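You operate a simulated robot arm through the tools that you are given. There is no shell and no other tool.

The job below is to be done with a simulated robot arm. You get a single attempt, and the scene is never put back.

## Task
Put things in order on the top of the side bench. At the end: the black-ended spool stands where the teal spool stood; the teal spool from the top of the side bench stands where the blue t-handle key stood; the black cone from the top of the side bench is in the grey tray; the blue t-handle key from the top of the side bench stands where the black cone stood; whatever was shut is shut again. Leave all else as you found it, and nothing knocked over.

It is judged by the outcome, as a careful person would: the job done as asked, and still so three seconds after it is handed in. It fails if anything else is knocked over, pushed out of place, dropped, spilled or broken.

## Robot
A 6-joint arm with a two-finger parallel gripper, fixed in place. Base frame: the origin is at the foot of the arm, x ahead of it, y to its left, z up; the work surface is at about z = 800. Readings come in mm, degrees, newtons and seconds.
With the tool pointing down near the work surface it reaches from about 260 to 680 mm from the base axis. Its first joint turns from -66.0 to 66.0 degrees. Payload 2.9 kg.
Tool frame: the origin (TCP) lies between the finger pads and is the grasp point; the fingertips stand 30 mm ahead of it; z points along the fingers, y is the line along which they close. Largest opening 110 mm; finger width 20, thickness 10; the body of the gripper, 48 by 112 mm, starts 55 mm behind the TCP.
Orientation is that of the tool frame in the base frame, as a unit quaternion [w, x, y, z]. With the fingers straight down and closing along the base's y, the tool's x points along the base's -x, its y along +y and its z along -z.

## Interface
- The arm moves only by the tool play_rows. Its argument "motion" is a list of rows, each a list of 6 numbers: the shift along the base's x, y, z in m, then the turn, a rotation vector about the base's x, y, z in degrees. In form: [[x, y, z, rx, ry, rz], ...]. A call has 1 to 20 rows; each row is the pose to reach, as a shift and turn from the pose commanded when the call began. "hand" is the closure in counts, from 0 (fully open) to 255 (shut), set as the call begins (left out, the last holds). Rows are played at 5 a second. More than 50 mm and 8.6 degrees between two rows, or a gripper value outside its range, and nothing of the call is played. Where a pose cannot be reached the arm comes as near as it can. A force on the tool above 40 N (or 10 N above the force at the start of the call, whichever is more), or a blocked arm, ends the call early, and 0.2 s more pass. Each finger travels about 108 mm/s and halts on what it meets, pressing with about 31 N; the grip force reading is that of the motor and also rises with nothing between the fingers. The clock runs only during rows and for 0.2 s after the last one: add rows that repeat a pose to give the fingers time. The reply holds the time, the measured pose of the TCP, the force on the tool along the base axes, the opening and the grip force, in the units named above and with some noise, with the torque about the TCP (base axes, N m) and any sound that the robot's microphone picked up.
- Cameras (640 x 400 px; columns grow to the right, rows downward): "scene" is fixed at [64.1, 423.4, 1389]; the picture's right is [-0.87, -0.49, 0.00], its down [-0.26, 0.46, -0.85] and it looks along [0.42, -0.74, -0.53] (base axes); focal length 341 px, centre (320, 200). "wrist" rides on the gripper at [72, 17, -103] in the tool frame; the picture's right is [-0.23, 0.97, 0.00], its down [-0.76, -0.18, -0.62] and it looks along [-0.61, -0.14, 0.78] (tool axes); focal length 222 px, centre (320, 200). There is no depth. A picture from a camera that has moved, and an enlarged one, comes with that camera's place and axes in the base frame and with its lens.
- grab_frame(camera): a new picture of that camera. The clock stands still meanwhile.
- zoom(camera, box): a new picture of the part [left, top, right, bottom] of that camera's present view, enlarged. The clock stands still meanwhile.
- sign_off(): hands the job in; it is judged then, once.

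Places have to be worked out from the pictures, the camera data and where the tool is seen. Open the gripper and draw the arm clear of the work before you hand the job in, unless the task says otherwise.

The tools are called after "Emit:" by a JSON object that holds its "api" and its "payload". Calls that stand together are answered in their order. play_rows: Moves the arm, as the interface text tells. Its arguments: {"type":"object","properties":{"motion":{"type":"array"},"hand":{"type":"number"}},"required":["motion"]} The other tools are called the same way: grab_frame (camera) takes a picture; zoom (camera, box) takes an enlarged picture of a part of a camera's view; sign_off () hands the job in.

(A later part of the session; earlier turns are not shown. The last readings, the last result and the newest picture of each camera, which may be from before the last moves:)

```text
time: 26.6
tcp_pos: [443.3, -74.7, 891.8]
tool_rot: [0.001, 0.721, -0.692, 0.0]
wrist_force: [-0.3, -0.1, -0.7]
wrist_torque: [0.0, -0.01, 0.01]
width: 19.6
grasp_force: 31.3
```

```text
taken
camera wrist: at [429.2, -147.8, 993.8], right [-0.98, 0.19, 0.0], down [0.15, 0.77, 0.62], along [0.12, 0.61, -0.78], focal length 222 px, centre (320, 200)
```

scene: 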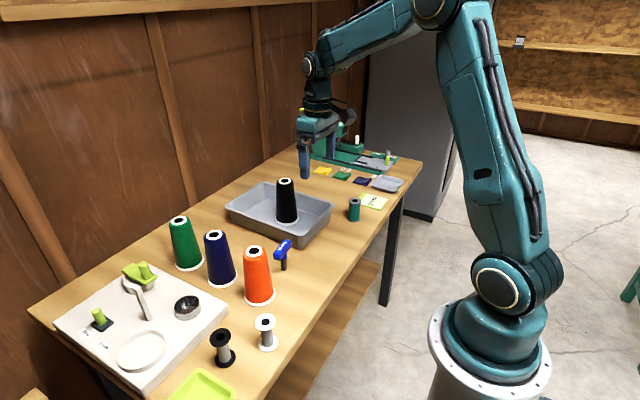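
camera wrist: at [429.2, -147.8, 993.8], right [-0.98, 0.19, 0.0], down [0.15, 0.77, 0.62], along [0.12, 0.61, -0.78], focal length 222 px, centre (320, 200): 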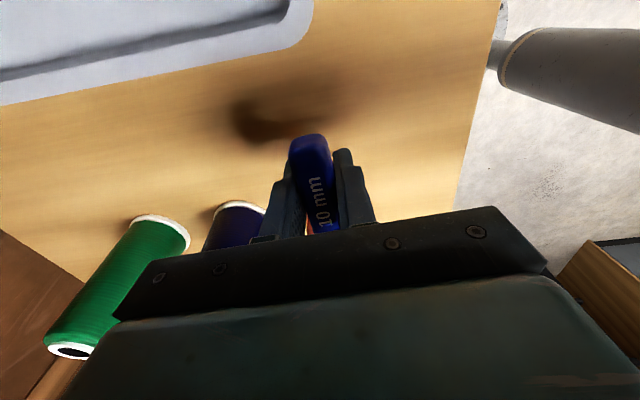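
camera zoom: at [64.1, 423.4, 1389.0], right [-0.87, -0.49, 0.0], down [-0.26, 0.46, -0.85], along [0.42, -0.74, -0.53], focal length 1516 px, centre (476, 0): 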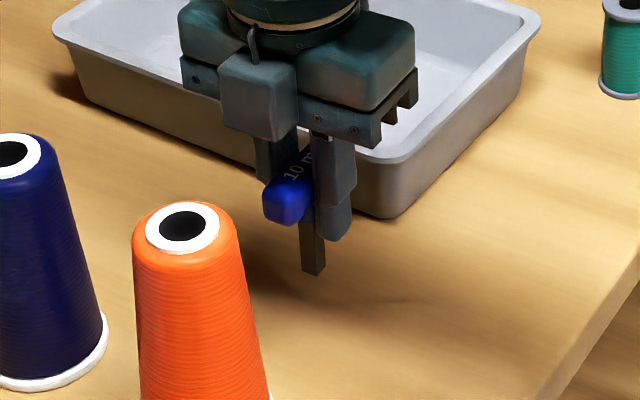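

The key hangs straight. I carry it at z ≈ 960 around the inner side of the tray towards the cone's former spot (487.5,-434).

Emit:
{"api": "play_rows", "payload": {"motion": [[0, 0, 0.035, 0, 0, 0], [0, 0, 0.068, 0, 0, 0], [-0.005, -0.03, 0.068, 0, 0, 0], [-0.01, -0.062, 0.068, 0, 0, 0], [-0.015, -0.094, 0.068, 0, 0, 0], [-0.019, -0.126, 0.068, 0, 0, 0], [-0.018, -0.158, 0.068, 0, 0, 0], [-0.014, -0.19, 0.068, 0, 0, 0], [-0.009, -0.222, 0.068, 0, 0, 0], [-0.004, -0.254, 0.068, 0, 0, 0], [0.006, -0.284, 0.068, 0, 0, 0], [0.018, -0.312, 0.068, 0, 0, 0], [0.03, -0.336, 0.068, 0, 0, 0], [0.0435, -0.359, 0.068, 0, 0, 0], [0.0435, -0.359, 0.068, 0, 0, 0], [0.0435, -0.359, 0.068, 0, 0, 0]]}}

Emit:
{"api": "grab_frame", "payload": {"camera": "wrist"}}

Emit:
{"api": "grab_frame", "payload": {"camera": "scene"}}

```text
time: 30.0
tcp_pos: [487.0, -433.5, 959.3]
tool_rot: [0.0, 0.722, -0.692, 0.0]
wrist_force: [0.5, -0.5, -0.6]
wrist_torque: [0.02, -0.01, -0.02]
width: 19.6
grasp_force: 31.2
```

```text
taken
camera wrist: at [472.5, -506.9, 1062.6], right [-0.98, 0.19, 0.0], down [0.15, 0.77, 0.62], along [0.12, 0.61, -0.78], focal length 222 px, centre (320, 200)
```

wrist: 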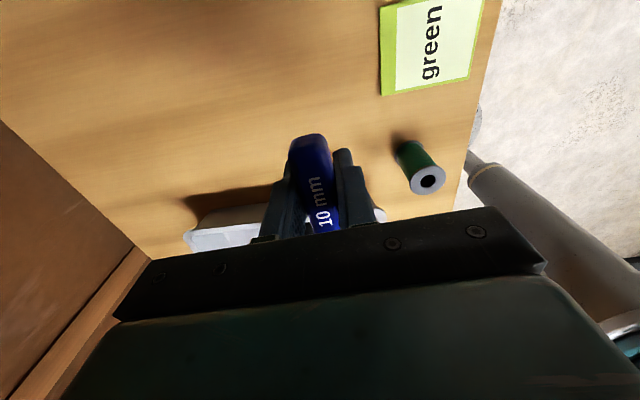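

```text
taken
```

scene: 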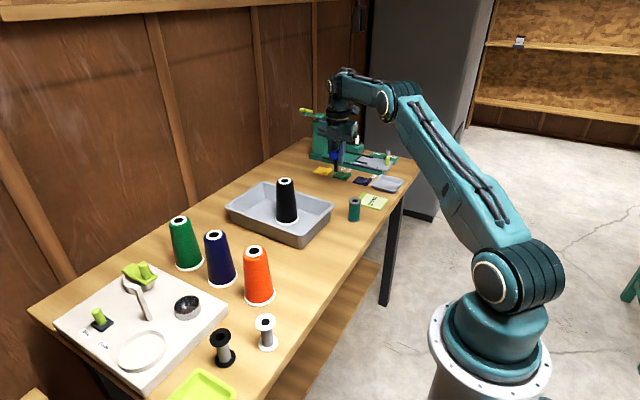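

At (487,-433.5). I lower the key to a few mm above the bench and look.

Emit:
{"api": "play_rows", "payload": {"motion": [[0, 0, -0.025, 0, 0, 0], [0, 0, -0.05, 0, 0, 0], [0, 0, -0.07, 0, 0, 0], [0, 0, -0.085, 0, 0, 0], [0, 0, -0.094, 0, 0, 0], [0, 0, -0.094, 0, 0, 0]]}}

Emit:
{"api": "zoom", "payload": {"camera": "scene", "box": [300, 120, 400, 230]}}

Emit:
{"api": "grab_frame", "payload": {"camera": "wrist"}}

```text
time: 31.4
tcp_pos: [487.6, -434.4, 864.2]
tool_rot: [0.001, 0.721, -0.693, 0.0]
wrist_force: [0.1, -0.1, -0.3]
wrist_torque: [-0.03, 0.0, 0.01]
width: 19.3
grasp_force: 31.0
```

```text
3.64 times, centred on (350, 175) of scene
camera zoom: at [64.1, 423.4, 1389.0], right [-0.87, -0.49, 0.0], down [-0.26, 0.46, -0.85], along [0.42, -0.74, -0.53], focal length 1241 px, centre (211, 291)
```

zoom: 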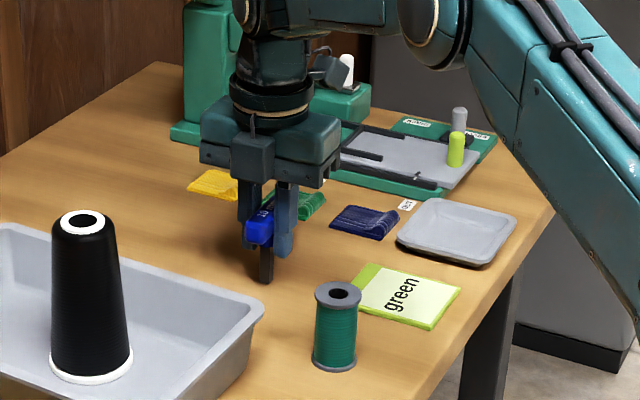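

```text
taken
camera wrist: at [473.3, -506.5, 967.2], right [-0.98, 0.19, 0.0], down [0.15, 0.77, 0.62], along [0.12, 0.61, -0.78], focal length 222 px, centre (320, 200)
```

wrist: 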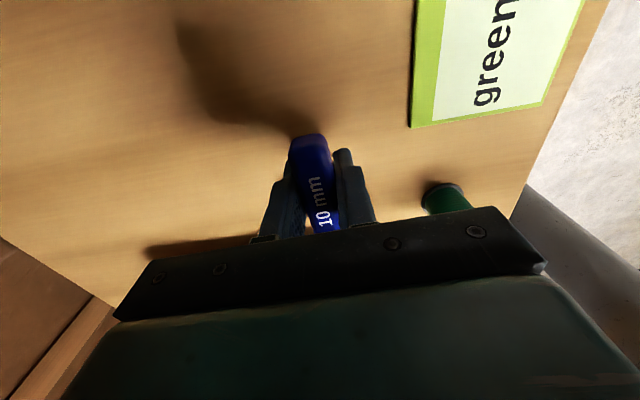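

The key's foot appears 3–5 mm too far in +x compared with the cone's base; I shift -3 mm and lower in 1 mm steps.

Emit:
{"api": "play_rows", "payload": {"motion": [[-0.003, 0, 0, 0, 0, 0], [-0.003, 0, -0.001, 0, 0, 0], [-0.003, 0, -0.002, 0, 0, 0], [-0.003, 0, -0.003, 0, 0, 0], [-0.003, 0, -0.003, 0, 0, 0]]}}

```text
time: 32.6
tcp_pos: [485.2, -433.7, 860.8]
tool_rot: [0.0, 0.721, -0.693, 0.001]
wrist_force: [-0.9, -0.6, -0.4]
wrist_torque: [-0.02, 0.02, 0.04]
width: 19.5
grasp_force: 31.2
```

Emit:
{"api": "play_rows", "payload": {"motion": [[0, 0, -0.0005, 0, 0, 0], [0, 0, -0.001, 0, 0, 0], [0, 0, -0.001, 0, 0, 0]]}}

```text
time: 33.4
tcp_pos: [484.0, -434.0, 860.1]
tool_rot: [0.001, 0.721, -0.693, -0.001]
wrist_force: [-1.7, 2.2, 4.6]
wrist_torque: [0.08, 0.05, -0.03]
width: 19.4
grasp_force: 31.1
```

Foot touches the bench (4.6 N). I open the fingers.

Emit:
{"api": "play_rows", "payload": {"motion": [[0, 0, 0, 0, 0, 0], [0, 0, 0, 0, 0, 0], [0, 0, 0, 0, 0, 0], [0, 0, 0, 0, 0, 0]], "hand": 100}}

Emit:
{"api": "grab_frame", "payload": {"camera": "wrist"}}

Emit:
{"api": "zoom", "payload": {"camera": "scene", "box": [300, 120, 400, 230]}}

```text
time: 34.4
tcp_pos: [484.4, -433.7, 859.7]
tool_rot: [0.0, 0.721, -0.693, 0.0]
wrist_force: [-0.4, 0.1, -0.1]
wrist_torque: [0.0, -0.02, 0.0]
width: 67.1
grasp_force: 0.1
```

```text
taken
camera wrist: at [469.9, -506.9, 963.5], right [-0.98, 0.19, 0.0], down [0.15, 0.77, 0.62], along [0.12, 0.61, -0.78], focal length 222 px, centre (320, 200)
```

wrist: 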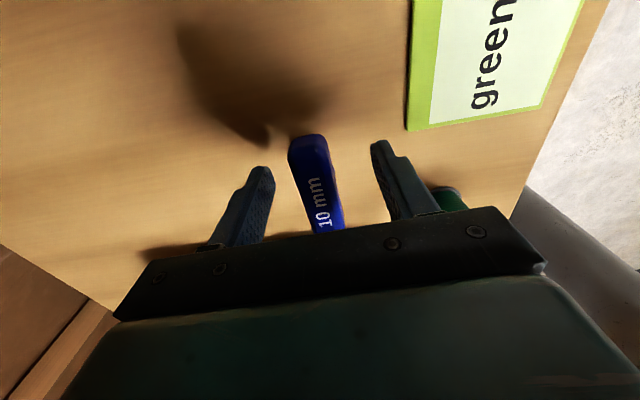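

```text
3.64 times, centred on (350, 175) of scene
camera zoom: at [64.1, 423.4, 1389.0], right [-0.87, -0.49, 0.0], down [-0.26, 0.46, -0.85], along [0.42, -0.74, -0.53], focal length 1241 px, centre (211, 291)
```

zoom: 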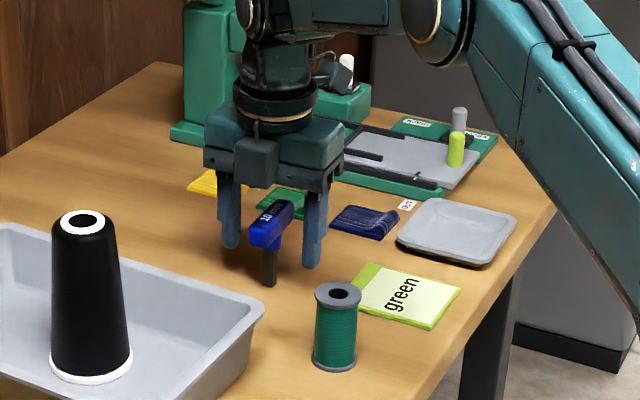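

The key stands upright on its own. I rise straight up, square the gripper, and move to view the teal spool.

Emit:
{"api": "play_rows", "payload": {"motion": [[0, 0, 0.015, 0, 0, 0], [0, 0, 0.035, 0, 0, 0], [0, 0, 0.065, 0, 0, 0], [0, 0, 0.095, 0, 0, 0], [-0.03, 0.01, 0.095, 0, 0, -1], [-0.065, 0.022, 0.095, 0, 0, -2.3], [-0.096, 0.034, 0.095, 0, 0, -2.3], [-0.096, 0.034, 0.095, 0, 0, -2.3]]}}

Emit:
{"api": "grab_frame", "payload": {"camera": "wrist"}}

Emit:
{"api": "zoom", "payload": {"camera": "scene", "box": [300, 120, 420, 230]}}

```text
time: 36.2
tcp_pos: [390.3, -399.2, 955.8]
tool_rot: [-0.001, -0.707, 0.707, 0.0]
wrist_force: [0.0, 0.7, -0.2]
wrist_torque: [0.0, 0.02, 0.0]
width: 66.9
grasp_force: 0.2
```

```text
taken
camera wrist: at [372.7, -471.4, 1059.4], right [-0.97, 0.23, 0.0], down [0.18, 0.76, 0.62], along [0.14, 0.61, -0.78], focal length 222 px, centre (320, 200)
```

wrist: 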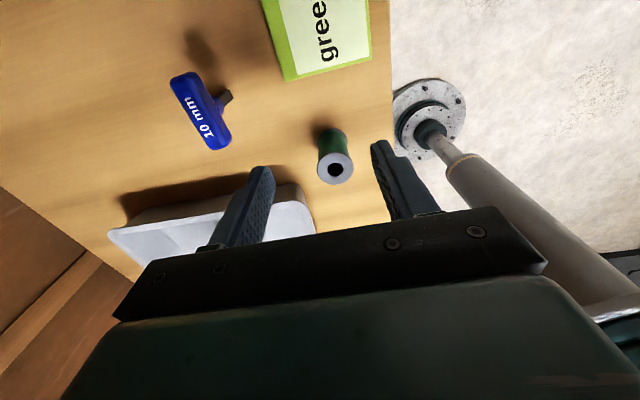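

```text
3.64 times, centred on (360, 175) of scene
camera zoom: at [64.1, 423.4, 1389.0], right [-0.87, -0.49, 0.0], down [-0.26, 0.46, -0.85], along [0.42, -0.74, -0.53], focal length 1241 px, centre (174, 291)
```

zoom: 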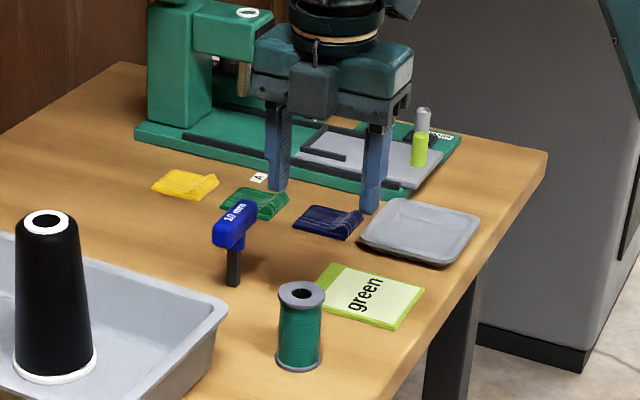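

The key stands fine. Teal spool reads at about (385,-354). I set the fingers to about 60 mm and come over it at z ≈ 905 for a check.

Emit:
{"api": "play_rows", "payload": {"motion": [[-0.002, 0.022, 0, 0, 0, 0], [-0.004, 0.0455, 0, 0, 0, 0], [-0.004, 0.0455, -0.025, 0, 0, 0], [-0.004, 0.0455, -0.05, 0, 0, 0], [-0.004, 0.0455, -0.05, 0, 0, 0]], "hand": 116}}

Emit:
{"api": "grab_frame", "payload": {"camera": "wrist"}}

Emit:
{"api": "zoom", "payload": {"camera": "scene", "box": [300, 120, 420, 230]}}

```text
time: 37.4
tcp_pos: [385.0, -354.3, 907.2]
tool_rot: [0.0, 0.707, -0.707, 0.0]
wrist_force: [-0.5, -0.9, 0.1]
wrist_torque: [-0.06, 0.01, 0.0]
width: 59.9
grasp_force: 0.1
```

```text
taken
camera wrist: at [367.7, -427.8, 1009.8], right [-0.97, 0.23, 0.0], down [0.18, 0.76, 0.62], along [0.14, 0.61, -0.78], focal length 222 px, centre (320, 200)
```

wrist: 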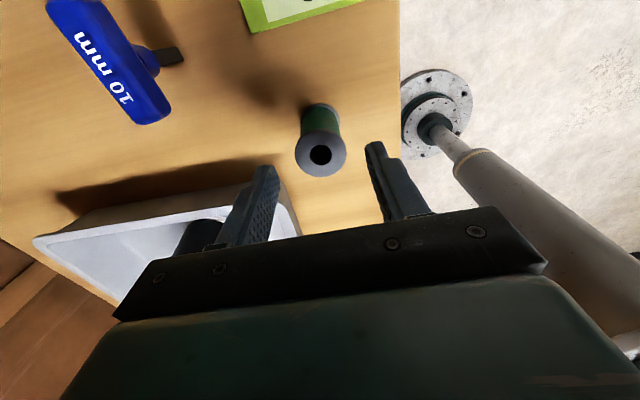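

```text
3.64 times, centred on (360, 175) of scene
camera zoom: at [64.1, 423.4, 1389.0], right [-0.87, -0.49, 0.0], down [-0.26, 0.46, -0.85], along [0.42, -0.74, -0.53], focal length 1241 px, centre (174, 291)
```

zoom: 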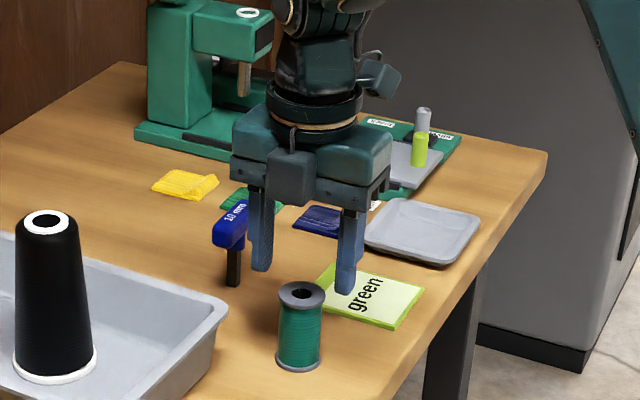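

Teal spool is centred at (384.6,-353.5). I descend to TCP z ≈ 837 so the pads span both flanges.

Emit:
{"api": "play_rows", "payload": {"motion": [[0, 0.001, -0.02, 0, 0, 0], [0, 0.001, -0.04, 0, 0, 0], [0, 0.001, -0.06, 0, 0, 0], [0, 0.001, -0.069, 0, 0, 0], [0, 0.001, -0.069, 0, 0, 0]]}}

Emit:
{"api": "zoom", "payload": {"camera": "wrist", "box": [240, 100, 400, 240]}}

Emit:
{"api": "zoom", "payload": {"camera": "scene", "box": [300, 120, 420, 230]}}

```text
time: 38.6
tcp_pos: [386.3, -353.2, 836.2]
tool_rot: [0.0, 0.708, -0.706, 0.0]
wrist_force: [0.3, 0.3, -0.5]
wrist_torque: [0.0, 0.03, 0.0]
width: 60.1
grasp_force: 0.1
```

```text
2.86 times, centred on (320, 170) of wrist
camera zoom: at [368.1, -426.8, 939.6], right [-0.97, 0.23, 0.0], down [0.18, 0.76, 0.62], along [0.14, 0.61, -0.78], focal length 635 px, centre (320, 286)
```

zoom: 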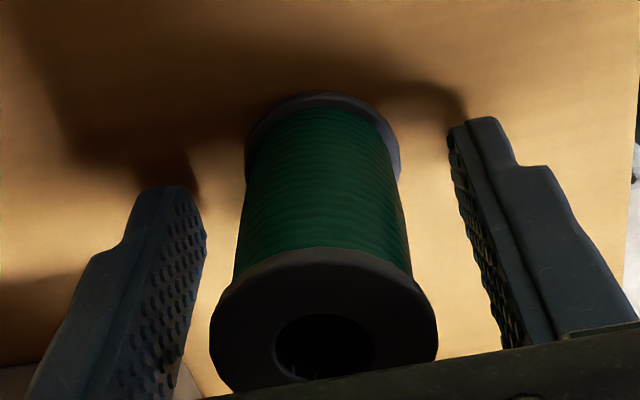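

```text
3.64 times, centred on (360, 175) of scene
camera zoom: at [64.1, 423.4, 1389.0], right [-0.87, -0.49, 0.0], down [-0.26, 0.46, -0.85], along [0.42, -0.74, -0.53], focal length 1241 px, centre (174, 291)
```

zoom: 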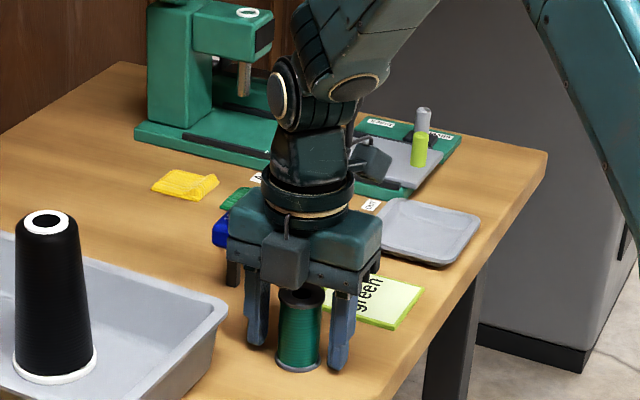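

The spool sits between the fingers. I close on it.

Emit:
{"api": "play_rows", "payload": {"motion": [[0, 0, 0, 0, 0, 0], [0, 0, 0, 0, 0, 0]], "hand": 158}}

Emit:
{"api": "play_rows", "payload": {"motion": [[0, 0, 0, 0, 0, 0], [0, 0, 0, 0, 0, 0], [0, 0, 0, 0, 0, 0]], "hand": 255}}

Emit:
{"api": "play_rows", "payload": {"motion": [[0, 0, 0.005, 0, 0, 0], [0, 0, 0.015, 0, 0, 0], [0, 0, 0.03, 0, 0, 0], [0, 0, 0.03, 0, 0, 0]]}}

Emit:
{"api": "zoom", "payload": {"camera": "wrist", "box": [240, 100, 400, 240]}}

Emit:
{"api": "zoom", "payload": {"camera": "scene", "box": [300, 120, 420, 230]}}

```text
time: 39.2
tcp_pos: [385.3, -353.5, 837.0]
tool_rot: [0.0, -0.707, 0.707, 0.001]
wrist_force: [-0.7, -0.1, 0.7]
wrist_torque: [-0.01, -0.05, -0.03]
width: 41.9
grasp_force: 0.2
```

```text
time: 40.0
tcp_pos: [387.5, -353.3, 836.4]
tool_rot: [0.0, 0.707, -0.707, 0.0]
wrist_force: [-0.2, -0.6, 2.4]
wrist_torque: [-0.04, 0.05, -0.03]
width: 32.4
grasp_force: 30.7
```

```text
time: 41.0
tcp_pos: [384.6, -352.9, 865.9]
tool_rot: [0.0, 0.707, -0.707, 0.001]
wrist_force: [-0.4, -0.7, -0.6]
wrist_torque: [-0.03, -0.03, 0.03]
width: 32.1
grasp_force: 31.2
```

```text
2.86 times, centred on (320, 170) of wrist
camera zoom: at [367.1, -425.7, 969.3], right [-0.97, 0.23, 0.0], down [0.18, 0.76, 0.62], along [0.14, 0.61, -0.78], focal length 635 px, centre (320, 286)
```

zoom: 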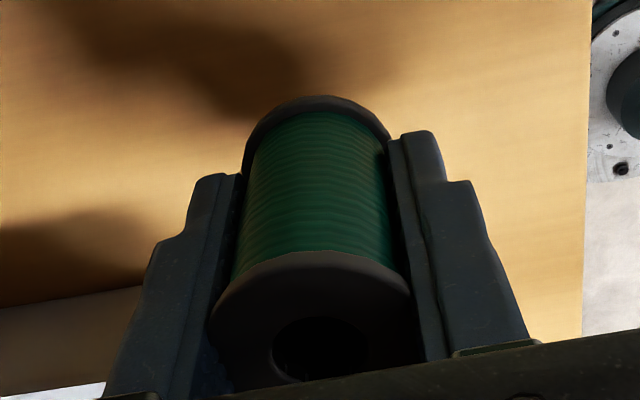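

```text
3.64 times, centred on (360, 175) of scene
camera zoom: at [64.1, 423.4, 1389.0], right [-0.87, -0.49, 0.0], down [-0.26, 0.46, -0.85], along [0.42, -0.74, -0.53], focal length 1241 px, centre (174, 291)
```

zoom: 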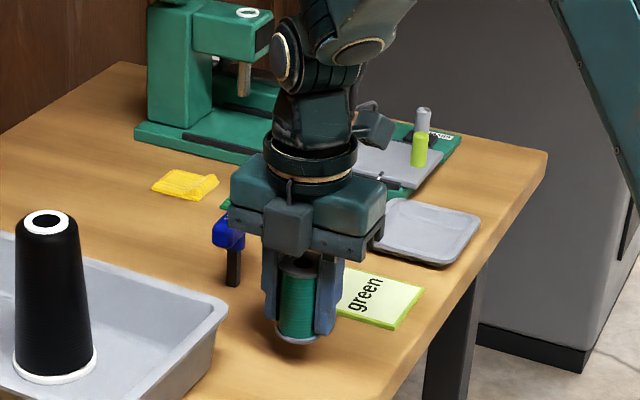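

Spool lifted straight (32 mm grip). I carry it at z ≈ 930 along the inner side of the tray to the key's former place (444.5,-74.5).

Emit:
{"api": "play_rows", "payload": {"motion": [[0, 0, 0.035, 0, 0, 0], [0, 0, 0.065, 0, 0, 0], [0, 0.03, 0.065, 0, 0, 0], [0.002, 0.065, 0.065, 0, 0, 0], [0.006, 0.1, 0.065, 0, 0, 0], [0.012, 0.135, 0.065, 0, 0, 0], [0.022, 0.17, 0.065, 0, 0, 0], [0.034, 0.205, 0.065, 0, 0, 0], [0.046, 0.24, 0.065, 0, 0, 0], [0.055, 0.265, 0.065, 0, 0, 0], [0.0595, 0.2785, 0.065, 0, 0, 0], [0.0595, 0.2785, 0.065, 0, 0, 0], [0.0595, 0.2785, 0.065, 0, 0, 0]]}}

Emit:
{"api": "grab_frame", "payload": {"camera": "wrist"}}

Emit:
{"api": "grab_frame", "payload": {"camera": "scene"}}

```text
time: 43.8
tcp_pos: [444.2, -74.7, 930.5]
tool_rot: [-0.001, 0.707, -0.707, 0.0]
wrist_force: [-1.3, 1.2, -0.8]
wrist_torque: [-0.01, -0.01, 0.01]
width: 32.3
grasp_force: 31.6
```

```text
taken
camera wrist: at [426.5, -147.4, 1034.3], right [-0.97, 0.23, 0.0], down [0.18, 0.76, 0.62], along [0.14, 0.61, -0.78], focal length 222 px, centre (320, 200)
```

wrist: 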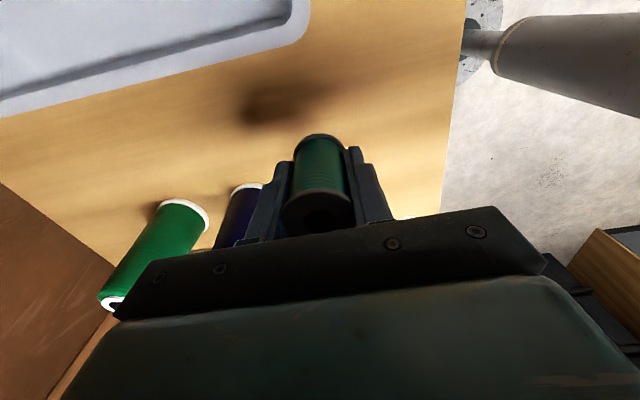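

```text
taken
```

scene: 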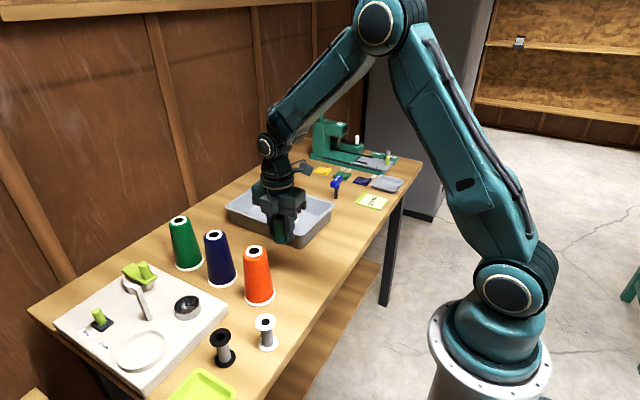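

Over the key's old spot. I lower to about 4 mm above the bench.

Emit:
{"api": "play_rows", "payload": {"motion": [[0, 0, -0.025, 0, 0, 0], [0, 0, -0.05, 0, 0, 0], [0, 0, -0.07, 0, 0, 0], [0, 0, -0.085, 0, 0, 0], [0, 0, -0.09, 0, 0, 0], [0, 0, -0.09, 0, 0, 0]]}}

Emit:
{"api": "zoom", "payload": {"camera": "scene", "box": [220, 180, 330, 300]}}

```text
time: 45.2
tcp_pos: [444.1, -76.2, 842.0]
tool_rot: [-0.001, 0.707, -0.707, 0.001]
wrist_force: [0.1, -0.2, 0.1]
wrist_torque: [-0.01, 0.03, 0.01]
width: 32.4
grasp_force: 30.6
```

```text
3.33 times, centred on (275, 240) of scene
camera zoom: at [64.1, 423.4, 1389.0], right [-0.87, -0.49, 0.0], down [-0.26, 0.46, -0.85], along [0.42, -0.74, -0.53], focal length 1137 px, centre (470, 67)
```

zoom: 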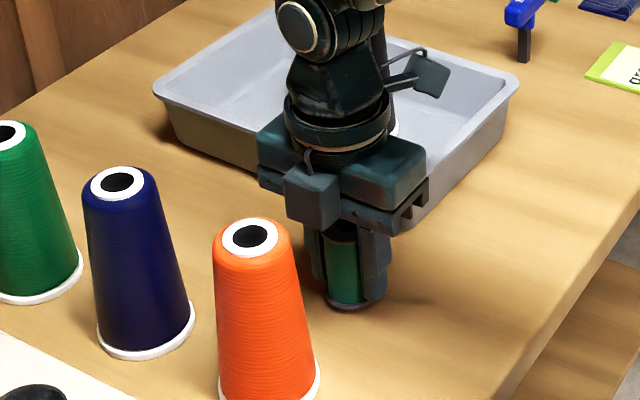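

Position looks right. I lower in 1 mm steps to contact.

Emit:
{"api": "play_rows", "payload": {"motion": [[0, 0, -0.001, 0, 0, 0], [0, 0, -0.002, 0, 0, 0], [0, 0, -0.003, 0, 0, 0], [0, 0, -0.0035, 0, 0, 0], [0, 0, -0.0035, 0, 0, 0]]}}

```text
time: 46.4
tcp_pos: [445.0, -75.0, 838.0]
tool_rot: [0.0, -0.707, 0.708, 0.0]
wrist_force: [-0.5, 0.3, -0.4]
wrist_torque: [0.0, -0.01, -0.01]
width: 32.1
grasp_force: 30.6
```

Emit:
{"api": "play_rows", "payload": {"motion": [[0, 0, -0.0005, 0, 0, 0], [0, 0, -0.001, 0, 0, 0], [0, 0, -0.0015, 0, 0, 0], [0, 0, -0.0015, 0, 0, 0]]}}

```text
time: 47.4
tcp_pos: [444.7, -74.6, 836.9]
tool_rot: [-0.001, -0.707, 0.707, 0.0]
wrist_force: [-1.9, 0.7, 3.6]
wrist_torque: [-0.03, 0.08, -0.05]
width: 32.5
grasp_force: 30.8
```

Contact (3.6 N). I open to about 60 mm, then rise.

Emit:
{"api": "play_rows", "payload": {"motion": [[0, 0, 0, 0, 0, 0], [0, 0, 0, 0, 0, 0], [0, 0, 0, 0, 0, 0]], "hand": 110}}

Emit:
{"api": "play_rows", "payload": {"motion": [[0, 0, 0.015, 0, 0, 0], [0, 0, 0.04, 0, 0, 0], [0, 0, 0.075, 0, 0, 0], [0, 0, 0.11, 0, 0, 0], [0, 0, 0.15, 0, 0, 0], [0, 0, 0.18, 0, 0, 0], [0, 0, 0.18, 0, 0, 0]]}}

Emit:
{"api": "grab_frame", "payload": {"camera": "wrist"}}

Emit:
{"api": "zoom", "payload": {"camera": "scene", "box": [200, 150, 400, 300]}}

```text
time: 48.2
tcp_pos: [444.8, -74.8, 835.0]
tool_rot: [0.0, 0.707, -0.707, 0.0]
wrist_force: [-0.6, 0.0, -0.7]
wrist_torque: [-0.02, -0.02, 0.01]
width: 62.7
grasp_force: 0.2
```

```text
time: 49.8
tcp_pos: [445.4, -76.0, 1016.6]
tool_rot: [0.001, 0.707, -0.707, 0.001]
wrist_force: [-0.7, 0.6, -0.6]
wrist_torque: [0.0, 0.02, -0.04]
width: 62.6
grasp_force: 0.1
```

```text
taken
camera wrist: at [426.7, -148.2, 1119.3], right [-0.97, 0.23, 0.0], down [0.18, 0.76, 0.62], along [0.14, 0.61, -0.78], focal length 222 px, centre (320, 200)
```

wrist: 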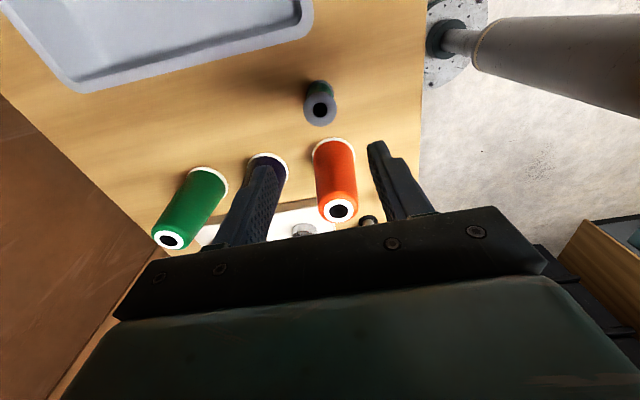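

```text
2.67 times, centred on (300, 225) of scene
camera zoom: at [64.1, 423.4, 1389.0], right [-0.87, -0.49, 0.0], down [-0.26, 0.46, -0.85], along [0.42, -0.74, -0.53], focal length 910 px, centre (373, 133)
```

zoom: 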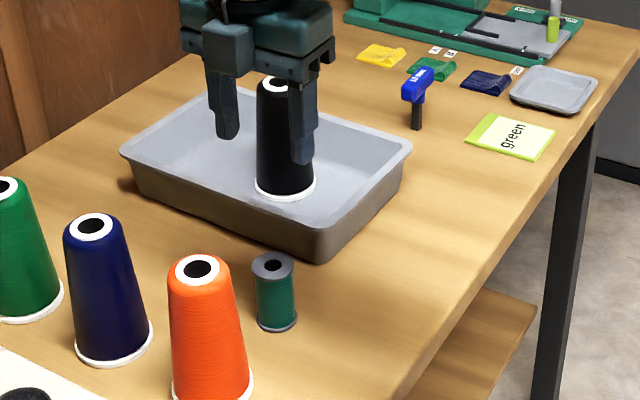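

The teal spool stands upright at the key's old place, all else undisturbed. Now I move high over to view the black-ended spool.

Emit:
{"api": "play_rows", "payload": {"motion": [[-0.008, 0.04, 0, 0, 0, 0], [-0.016, 0.08, 0, 0, 0, 0], [-0.024, 0.12, 0, 0, 0, 0], [-0.03, 0.16, 0, 0, 0, 0], [-0.037, 0.195, -0.01, 0, 0, 0], [-0.04, 0.215, -0.04, 0, 0, 0], [-0.04, 0.215, -0.057, 0, 0, 0], [-0.04, 0.215, -0.057, 0, 0, 0]]}}

Emit:
{"api": "grab_frame", "payload": {"camera": "wrist"}}

Emit:
{"api": "grab_frame", "payload": {"camera": "scene"}}

```text
time: 51.6
tcp_pos: [402.8, 140.0, 956.7]
tool_rot: [0.0, -0.707, 0.707, 0.0]
wrist_force: [0.1, -0.8, -0.5]
wrist_torque: [-0.02, 0.01, 0.03]
width: 62.7
grasp_force: 0.0
```

```text
taken
camera wrist: at [386.6, 67.5, 1060.8], right [-0.97, 0.23, 0.0], down [0.18, 0.76, 0.62], along [0.14, 0.61, -0.78], focal length 222 px, centre (320, 200)
```

wrist: 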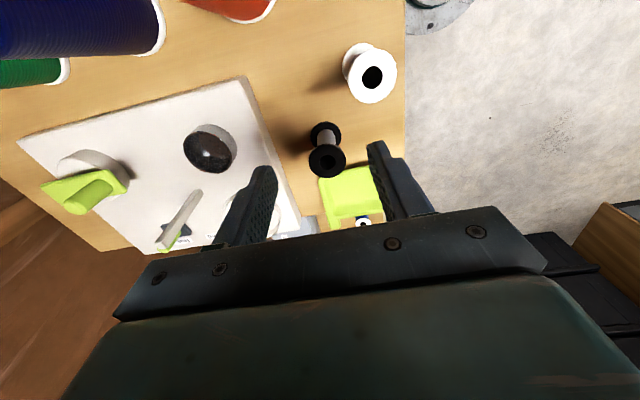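

```text
taken
```

scene: 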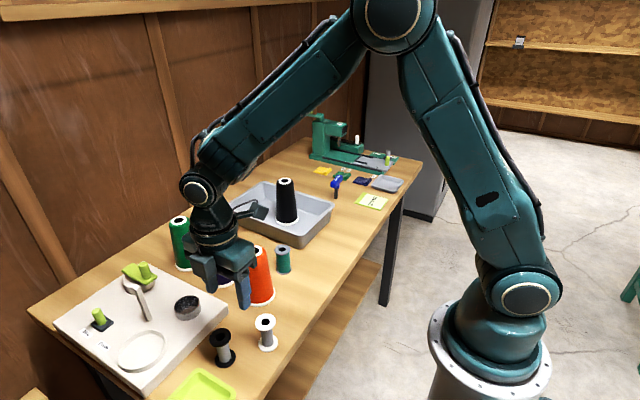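

I enlarge to fix the black-ended spool's exact place.

Emit:
{"api": "zoom", "payload": {"camera": "wrist", "box": [260, 90, 400, 210]}}

Emit:
{"api": "zoom", "payload": {"camera": "scene", "box": [180, 270, 300, 400]}}

```text
3.33 times, centred on (330, 150) of wrist
camera zoom: at [386.6, 67.5, 1060.8], right [-0.97, 0.23, 0.0], down [0.18, 0.76, 0.62], along [0.14, 0.61, -0.78], focal length 740 px, centre (287, 367)
```

zoom: 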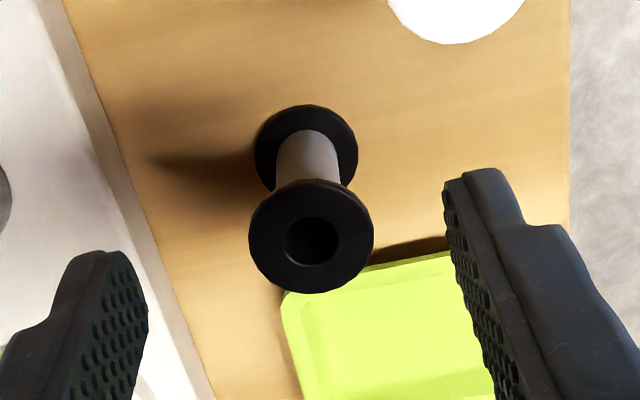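

```text
3.08 times, centred on (240, 335) of scene
camera zoom: at [64.1, 423.4, 1389.0], right [-0.87, -0.49, 0.0], down [-0.26, 0.46, -0.85], along [0.42, -0.74, -0.53], focal length 1050 px, centre (566, -215)
```

zoom: 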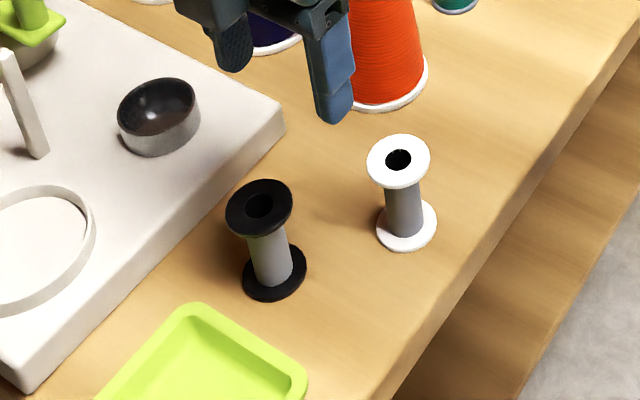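

Black-ended spool is at (403.7,175), flanges 38 mm. I move over it and down to z ≈ 900 for a check.

Emit:
{"api": "play_rows", "payload": {"motion": [[0, 0.02, 0, 0, 0, 0], [0, 0.035, 0, 0, 0, 0], [0, 0.035, -0.03, 0, 0, 0], [0, 0.035, -0.057, 0, 0, 0], [0, 0.035, -0.057, 0, 0, 0]]}}

Emit:
{"api": "grab_frame", "payload": {"camera": "wrist"}}

Emit:
{"api": "zoom", "payload": {"camera": "scene", "box": [160, 250, 300, 400]}}

```text
time: 52.8
tcp_pos: [403.6, 173.3, 902.0]
tool_rot: [0.0, -0.707, 0.707, 0.0]
wrist_force: [-1.0, -0.4, 0.6]
wrist_torque: [-0.01, 0.0, 0.0]
width: 62.7
grasp_force: 0.1
```

```text
taken
camera wrist: at [385.4, 100.3, 1005.9], right [-0.97, 0.23, 0.0], down [0.18, 0.76, 0.62], along [0.14, 0.61, -0.78], focal length 222 px, centre (320, 200)
```

wrist: 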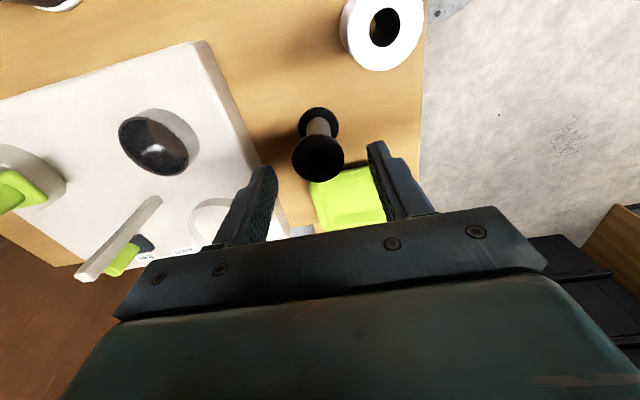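

```text
2.67 times, centred on (230, 325) of scene
camera zoom: at [64.1, 423.4, 1389.0], right [-0.87, -0.49, 0.0], down [-0.26, 0.46, -0.85], along [0.42, -0.74, -0.53], focal length 910 px, centre (560, -133)
```

zoom: 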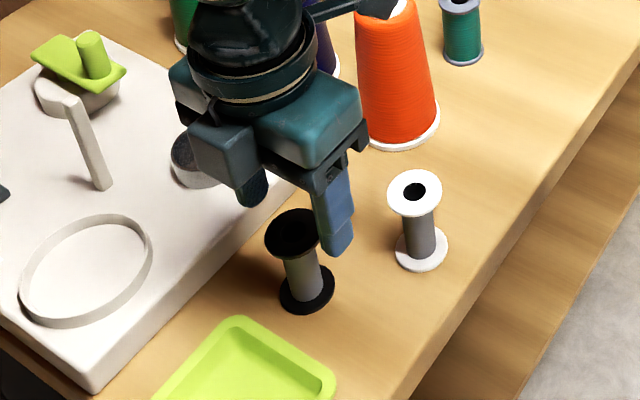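

Aligned to within a millimetre. I descend to TCP z ≈ 837 and check clearances.

Emit:
{"api": "play_rows", "payload": {"motion": [[0.001, 0.001, -0.02, 0, 0, 0], [0.001, 0.001, -0.04, 0, 0, 0], [0.001, 0.001, -0.055, 0, 0, 0], [0.001, 0.001, -0.064, 0, 0, 0], [0.001, 0.001, -0.064, 0, 0, 0]]}}

Emit:
{"api": "zoom", "payload": {"camera": "wrist", "box": [240, 90, 400, 230]}}

Emit:
{"api": "zoom", "payload": {"camera": "scene", "box": [160, 250, 300, 400]}}

```text
time: 54.0
tcp_pos: [405.9, 175.9, 837.0]
tool_rot: [0.001, 0.707, -0.707, 0.0]
wrist_force: [0.5, -0.6, -0.1]
wrist_torque: [0.01, 0.02, 0.01]
width: 62.6
grasp_force: 0.1
```

```text
2.86 times, centred on (320, 160) of wrist
camera zoom: at [386.8, 102.8, 941.6], right [-0.97, 0.23, 0.0], down [0.18, 0.76, 0.62], along [0.14, 0.61, -0.78], focal length 635 px, centre (320, 314)
```

zoom: 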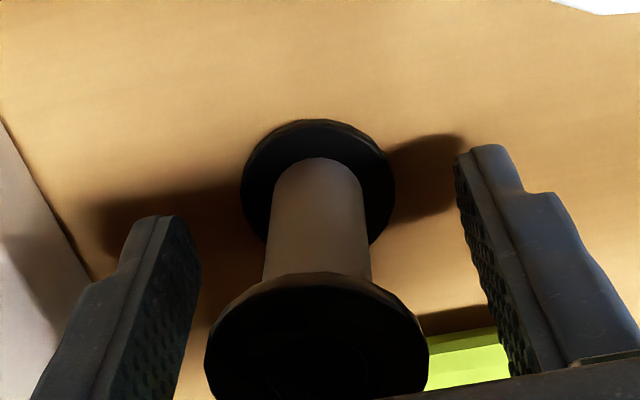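

```text
2.67 times, centred on (230, 325) of scene
camera zoom: at [64.1, 423.4, 1389.0], right [-0.87, -0.49, 0.0], down [-0.26, 0.46, -0.85], along [0.42, -0.74, -0.53], focal length 910 px, centre (560, -133)
```

zoom: 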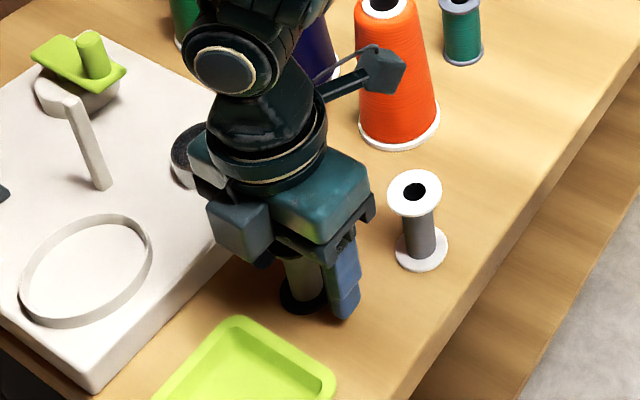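

Clear of the board, tray and white spool. I close on the spool and lift slightly.

Emit:
{"api": "play_rows", "payload": {"motion": [[0, 0, 0, 0, 0, 0], [0, 0, 0, 0, 0, 0]], "hand": 155}}

Emit:
{"api": "play_rows", "payload": {"motion": [[0, 0, 0, 0, 0, 0], [0, 0, 0, 0, 0, 0], [0, 0, 0, 0, 0, 0]], "hand": 255}}

Emit:
{"api": "play_rows", "payload": {"motion": [[0, 0, 0.005, 0, 0, 0], [0, 0, 0.015, 0, 0, 0], [0, 0, 0.03, 0, 0, 0], [0, 0, 0.03, 0, 0, 0]]}}

Emit:
{"api": "zoom", "payload": {"camera": "wrist", "box": [240, 90, 400, 230]}}

Emit:
{"api": "zoom", "payload": {"camera": "scene", "box": [160, 250, 300, 400]}}

```text
time: 54.6
tcp_pos: [404.1, 175.7, 838.6]
tool_rot: [0.001, 0.708, -0.706, 0.001]
wrist_force: [-0.1, 0.0, -0.3]
wrist_torque: [-0.02, -0.02, -0.01]
width: 43.3
grasp_force: 0.0
```

```text
time: 55.4
tcp_pos: [404.5, 175.7, 838.5]
tool_rot: [0.0, 0.708, -0.707, 0.0]
wrist_force: [-0.1, 0.6, -0.5]
wrist_torque: [-0.03, 0.01, 0.02]
width: 35.7
grasp_force: 31.3
```

```text
time: 56.4
tcp_pos: [405.7, 176.9, 868.8]
tool_rot: [0.0, 0.708, -0.707, 0.0]
wrist_force: [0.8, -0.9, 0.0]
wrist_torque: [0.02, -0.01, -0.04]
width: 35.9
grasp_force: 31.0
```

```text
2.86 times, centred on (320, 160) of wrist
camera zoom: at [387.2, 103.9, 972.9], right [-0.97, 0.23, 0.0], down [0.18, 0.76, 0.62], along [0.14, 0.61, -0.78], focal length 635 px, centre (320, 314)
```

zoom: 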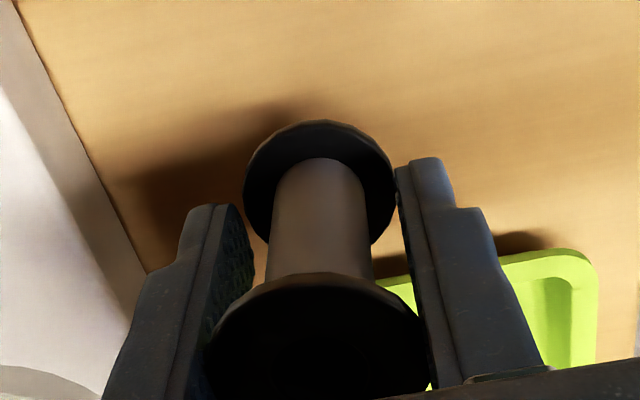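

```text
2.67 times, centred on (230, 325) of scene
camera zoom: at [64.1, 423.4, 1389.0], right [-0.87, -0.49, 0.0], down [-0.26, 0.46, -0.85], along [0.42, -0.74, -0.53], focal length 910 px, centre (560, -133)
```

zoom: 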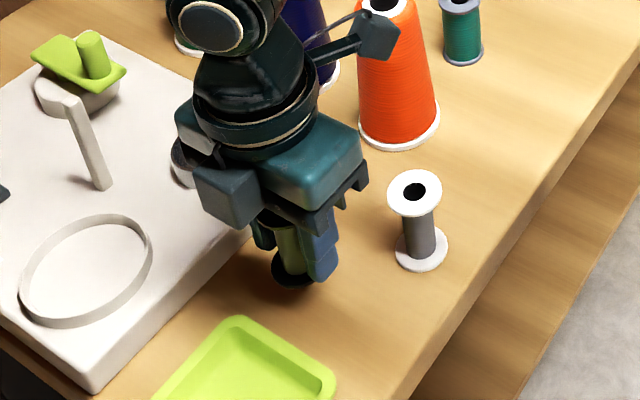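

Spool lifted straight (35.7 mm grip). I raise it well above the cones and carry it along x ≈ 395 towards the teal spool's former place (385.3,-353.7).

Emit:
{"api": "play_rows", "payload": {"motion": [[0, 0, 0.035, 0, 0, 0], [0, 0, 0.075, 0, 0, 0], [0, 0, 0.11, 0, 0, 0], [-0.001, -0.02, 0.13, 0, 0, 0], [-0.003, -0.055, 0.13, 0, 0, 0], [-0.005, -0.095, 0.13, 0, 0, 0], [-0.006, -0.135, 0.13, 0, 0, 0], [-0.007, -0.175, 0.13, 0, 0, 0], [-0.009, -0.215, 0.13, 0, 0, 0], [-0.01, -0.255, 0.13, 0, 0, 0], [-0.012, -0.295, 0.13, 0, 0, 0], [-0.013, -0.335, 0.13, 0, 0, 0], [-0.014, -0.375, 0.13, 0, 0, 0], [-0.015, -0.415, 0.13, 0, 0, 0], [-0.016, -0.455, 0.13, 0, 0, 0], [-0.017, -0.49, 0.12, 0, 0, 0], [-0.018, -0.515, 0.1, 0, 0, 0], [-0.019, -0.53, 0.08, 0, 0, 0], [-0.019, -0.53, 0.07, 0, 0, 0], [-0.019, -0.53, 0.07, 0, 0, 0]]}}

Emit:
{"api": "grab_frame", "payload": {"camera": "wrist"}}

Emit:
{"api": "grab_frame", "payload": {"camera": "scene"}}

```text
time: 60.6
tcp_pos: [386.0, -354.7, 935.6]
tool_rot: [0.0, -0.707, 0.707, 0.0]
wrist_force: [-0.4, -0.2, -0.6]
wrist_torque: [0.03, -0.01, 0.03]
width: 36.0
grasp_force: 30.9
```

```text
taken
camera wrist: at [368.2, -426.8, 1039.7], right [-0.97, 0.23, 0.0], down [0.18, 0.76, 0.62], along [0.14, 0.61, -0.78], focal length 222 px, centre (320, 200)
```

wrist: 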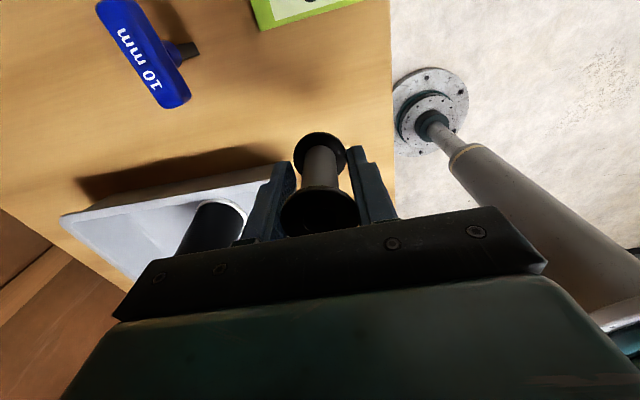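

```text
taken
```

scene: 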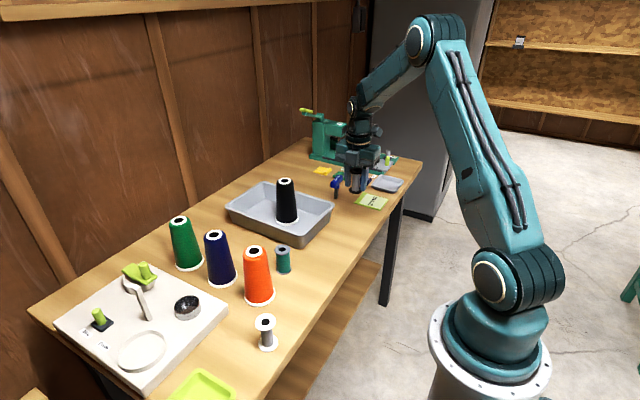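

Over the teal spool's old place. I lower to a few mm above the bench.

Emit:
{"api": "play_rows", "payload": {"motion": [[0, 0, -0.025, 0, 0, 0], [0, 0, -0.05, 0, 0, 0], [0, 0, -0.07, 0, 0, 0], [0, 0, -0.085, 0, 0, 0], [0, 0, -0.093, 0, 0, 0], [0, 0, -0.093, 0, 0, 0]]}}

Emit:
{"api": "zoom", "payload": {"camera": "scene", "box": [300, 120, 420, 230]}}

```text
time: 62.0
tcp_pos: [387.0, -352.5, 845.3]
tool_rot: [0.0, 0.707, -0.707, 0.0]
wrist_force: [-0.1, 0.0, -0.4]
wrist_torque: [0.02, 0.01, 0.02]
width: 35.5
grasp_force: 31.0
```

```text
3.64 times, centred on (360, 175) of scene
camera zoom: at [64.1, 423.4, 1389.0], right [-0.87, -0.49, 0.0], down [-0.26, 0.46, -0.85], along [0.42, -0.74, -0.53], focal length 1241 px, centre (174, 291)
```

zoom: 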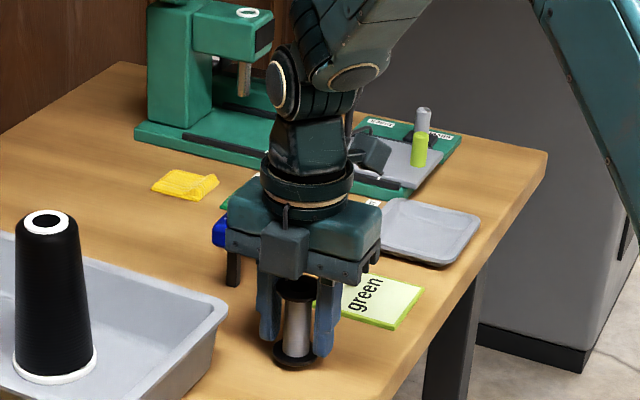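

It lines up with where the teal spool stood. I lower further in small steps.

Emit:
{"api": "play_rows", "payload": {"motion": [[0, 0, -0.0015, 0, 0, 0], [0, 0, -0.003, 0, 0, 0], [0, 0, -0.0045, 0, 0, 0], [0, 0, -0.0055, 0, 0, 0], [0, 0, -0.0055, 0, 0, 0]]}}

```text
time: 63.2
tcp_pos: [385.8, -354.1, 841.1]
tool_rot: [-0.001, 0.708, -0.706, 0.0]
wrist_force: [-0.6, -0.9, 0.5]
wrist_torque: [0.0, -0.01, 0.02]
width: 35.7
grasp_force: 31.0
```

Emit:
{"api": "play_rows", "payload": {"motion": [[0, 0, -0.001, 0, 0, 0], [0, 0, -0.0015, 0, 0, 0], [0, 0, -0.002, 0, 0, 0], [0, 0, -0.002, 0, 0, 0]]}}

```text
time: 64.2
tcp_pos: [385.1, -355.4, 838.0]
tool_rot: [0.001, 0.707, -0.707, 0.0]
wrist_force: [-1.8, 0.9, 4.5]
wrist_torque: [0.07, 0.04, -0.03]
width: 36.0
grasp_force: 30.6
```

Contact (4.5 N). I open the fingers, then rise straight up.

Emit:
{"api": "play_rows", "payload": {"motion": [[0, 0, 0, 0, 0, 0], [0, 0, 0, 0, 0, 0], [0, 0, 0, 0, 0, 0]], "hand": 110}}

Emit:
{"api": "play_rows", "payload": {"motion": [[0, 0, 0.015, 0, 0, 0], [0, 0, 0.04, 0, 0, 0], [0, 0, 0.075, 0, 0, 0], [0, 0, 0.11, 0, 0, 0], [0, 0, 0.15, 0, 0, 0], [-0.02, 0.02, 0.19, 0, 0, 0], [-0.05, 0.05, 0.22, 0, 0, 0], [-0.08, 0.08, 0.25, 0, 0, 0], [-0.08, 0.11, 0.25, 0, 0, 0], [-0.08, 0.14, 0.25, 0, 0, 0], [-0.08, 0.14, 0.25, 0, 0, 0]]}}

Emit:
{"api": "grab_frame", "payload": {"camera": "scene"}}

Emit:
{"api": "zoom", "payload": {"camera": "scene", "box": [300, 120, 420, 230]}}

Emit:
{"api": "zoom", "payload": {"camera": "scene", "box": [200, 160, 320, 280]}}

Emit:
{"api": "zoom", "payload": {"camera": "scene", "box": [40, 230, 300, 400]}}

```text
time: 65.0
tcp_pos: [385.6, -354.8, 838.2]
tool_rot: [0.0, 0.707, -0.707, 0.0]
wrist_force: [0.3, -1.1, -0.2]
wrist_torque: [0.04, -0.03, 0.02]
width: 62.6
grasp_force: 0.0
```

```text
refused: row 7 steps farther than a row can; nothing moved
```

```text
taken
```

scene: 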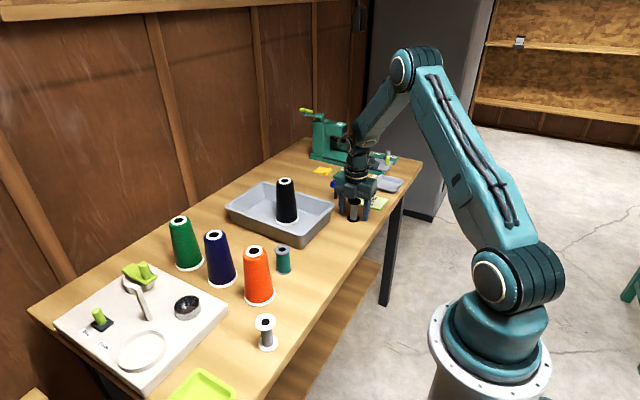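

```text
3.64 times, centred on (360, 175) of scene
camera zoom: at [64.1, 423.4, 1389.0], right [-0.87, -0.49, 0.0], down [-0.26, 0.46, -0.85], along [0.42, -0.74, -0.53], focal length 1241 px, centre (174, 291)
```

zoom: 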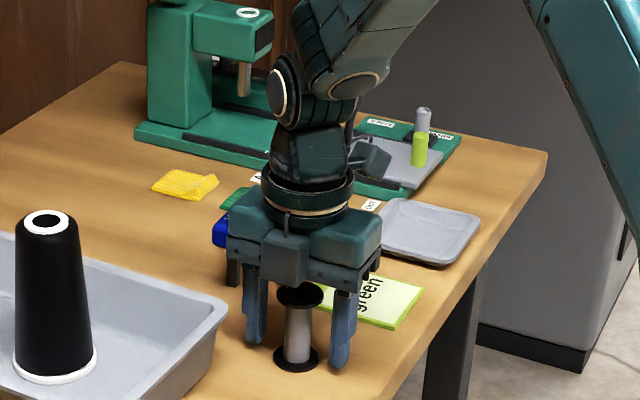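

```text
3.33 times, centred on (260, 220) of scene
camera zoom: at [64.1, 423.4, 1389.0], right [-0.87, -0.49, 0.0], down [-0.26, 0.46, -0.85], along [0.42, -0.74, -0.53], focal length 1137 px, centre (520, 133)
```

zoom: 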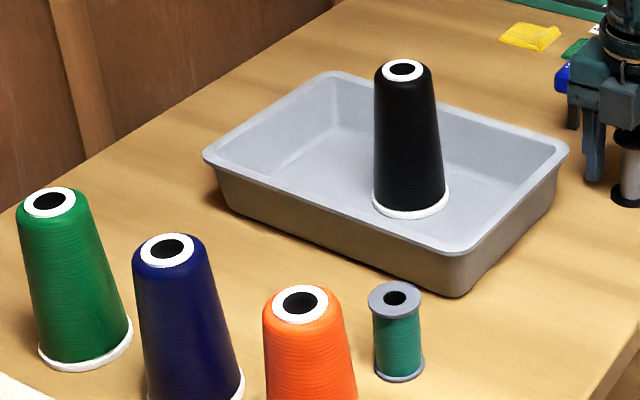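

```text
2.35 times, centred on (170, 315) of scene
camera zoom: at [64.1, 423.4, 1389.0], right [-0.87, -0.49, 0.0], down [-0.26, 0.46, -0.85], along [0.42, -0.74, -0.53], focal length 803 px, centre (673, -71)
```

zoom: 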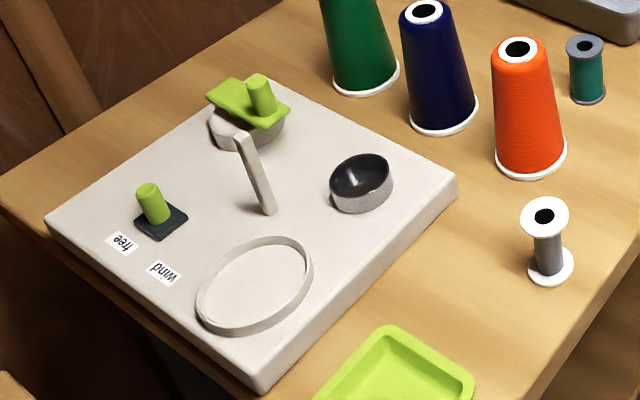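

The spool is released and standing; the rise was refused only for a step size over 50 mm. I rise again with smaller steps.

Emit:
{"api": "play_rows", "payload": {"motion": [[0, 0, 0.015, 0, 0, 0], [0, 0, 0.04, 0, 0, 0], [0, 0, 0.075, 0, 0, 0], [0, 0, 0.11, 0, 0, 0], [0, 0, 0.15, 0, 0, 0], [-0.015, 0.015, 0.18, 0, 0, 0], [-0.035, 0.035, 0.21, 0, 0, 0], [-0.055, 0.06, 0.235, 0, 0, 0], [-0.07, 0.09, 0.25, 0, 0, 0], [-0.08, 0.12, 0.25, 0, 0, 0], [-0.08, 0.15, 0.25, 0, 0, 0], [-0.08, 0.15, 0.25, 0, 0, 0]], "hand": 0}}

Emit:
{"api": "grab_frame", "payload": {"camera": "scene"}}

Emit:
{"api": "zoom", "payload": {"camera": "scene", "box": [300, 120, 420, 230]}}

Emit:
{"api": "grab_frame", "payload": {"camera": "wrist"}}

```text
time: 67.6
tcp_pos: [307.9, -205.0, 1087.4]
tool_rot: [0.0, 0.707, -0.707, 0.0]
wrist_force: [1.1, -0.2, -0.1]
wrist_torque: [0.0, 0.0, 0.0]
width: 110.0
grasp_force: 0.0
```

```text
taken
```

scene: 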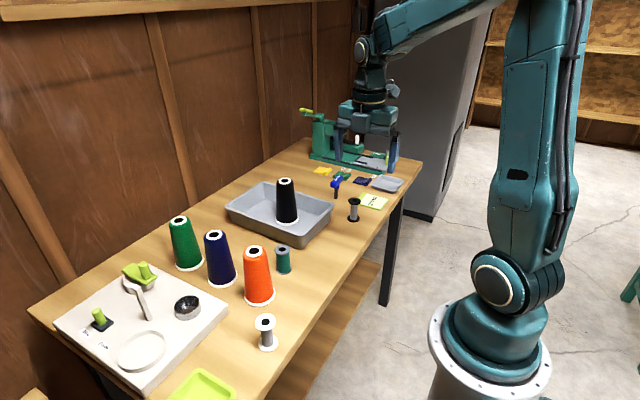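

```text
3.64 times, centred on (360, 175) of scene
camera zoom: at [64.1, 423.5, 1389.0], right [-0.87, -0.49, 0.0], down [-0.26, 0.46, -0.85], along [0.42, -0.74, -0.53], focal length 1241 px, centre (174, 291)
```

zoom: 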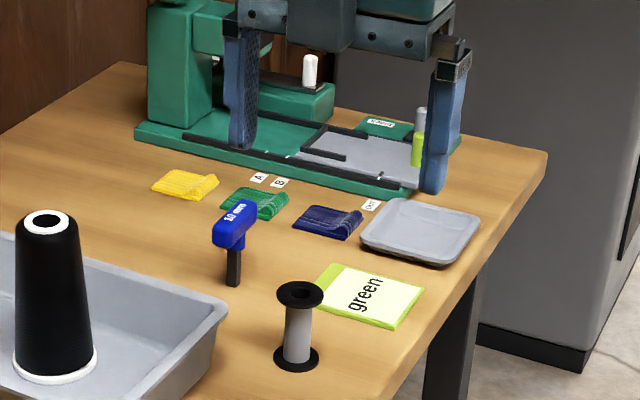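

```text
taken
camera wrist: at [289.8, -276.6, 1192.2], right [-0.97, 0.23, 0.0], down [0.18, 0.76, 0.62], along [0.14, 0.61, -0.78], focal length 222 px, centre (320, 200)
```

wrist: 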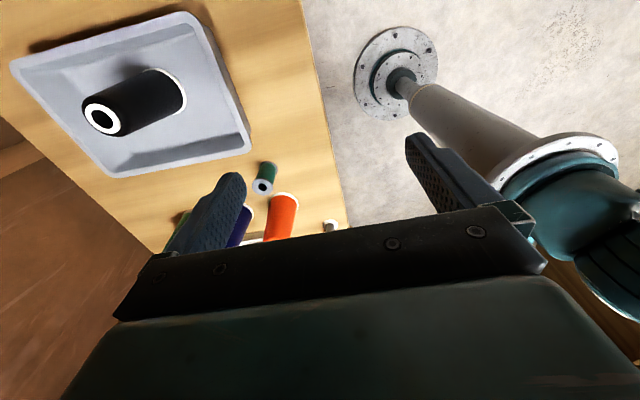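

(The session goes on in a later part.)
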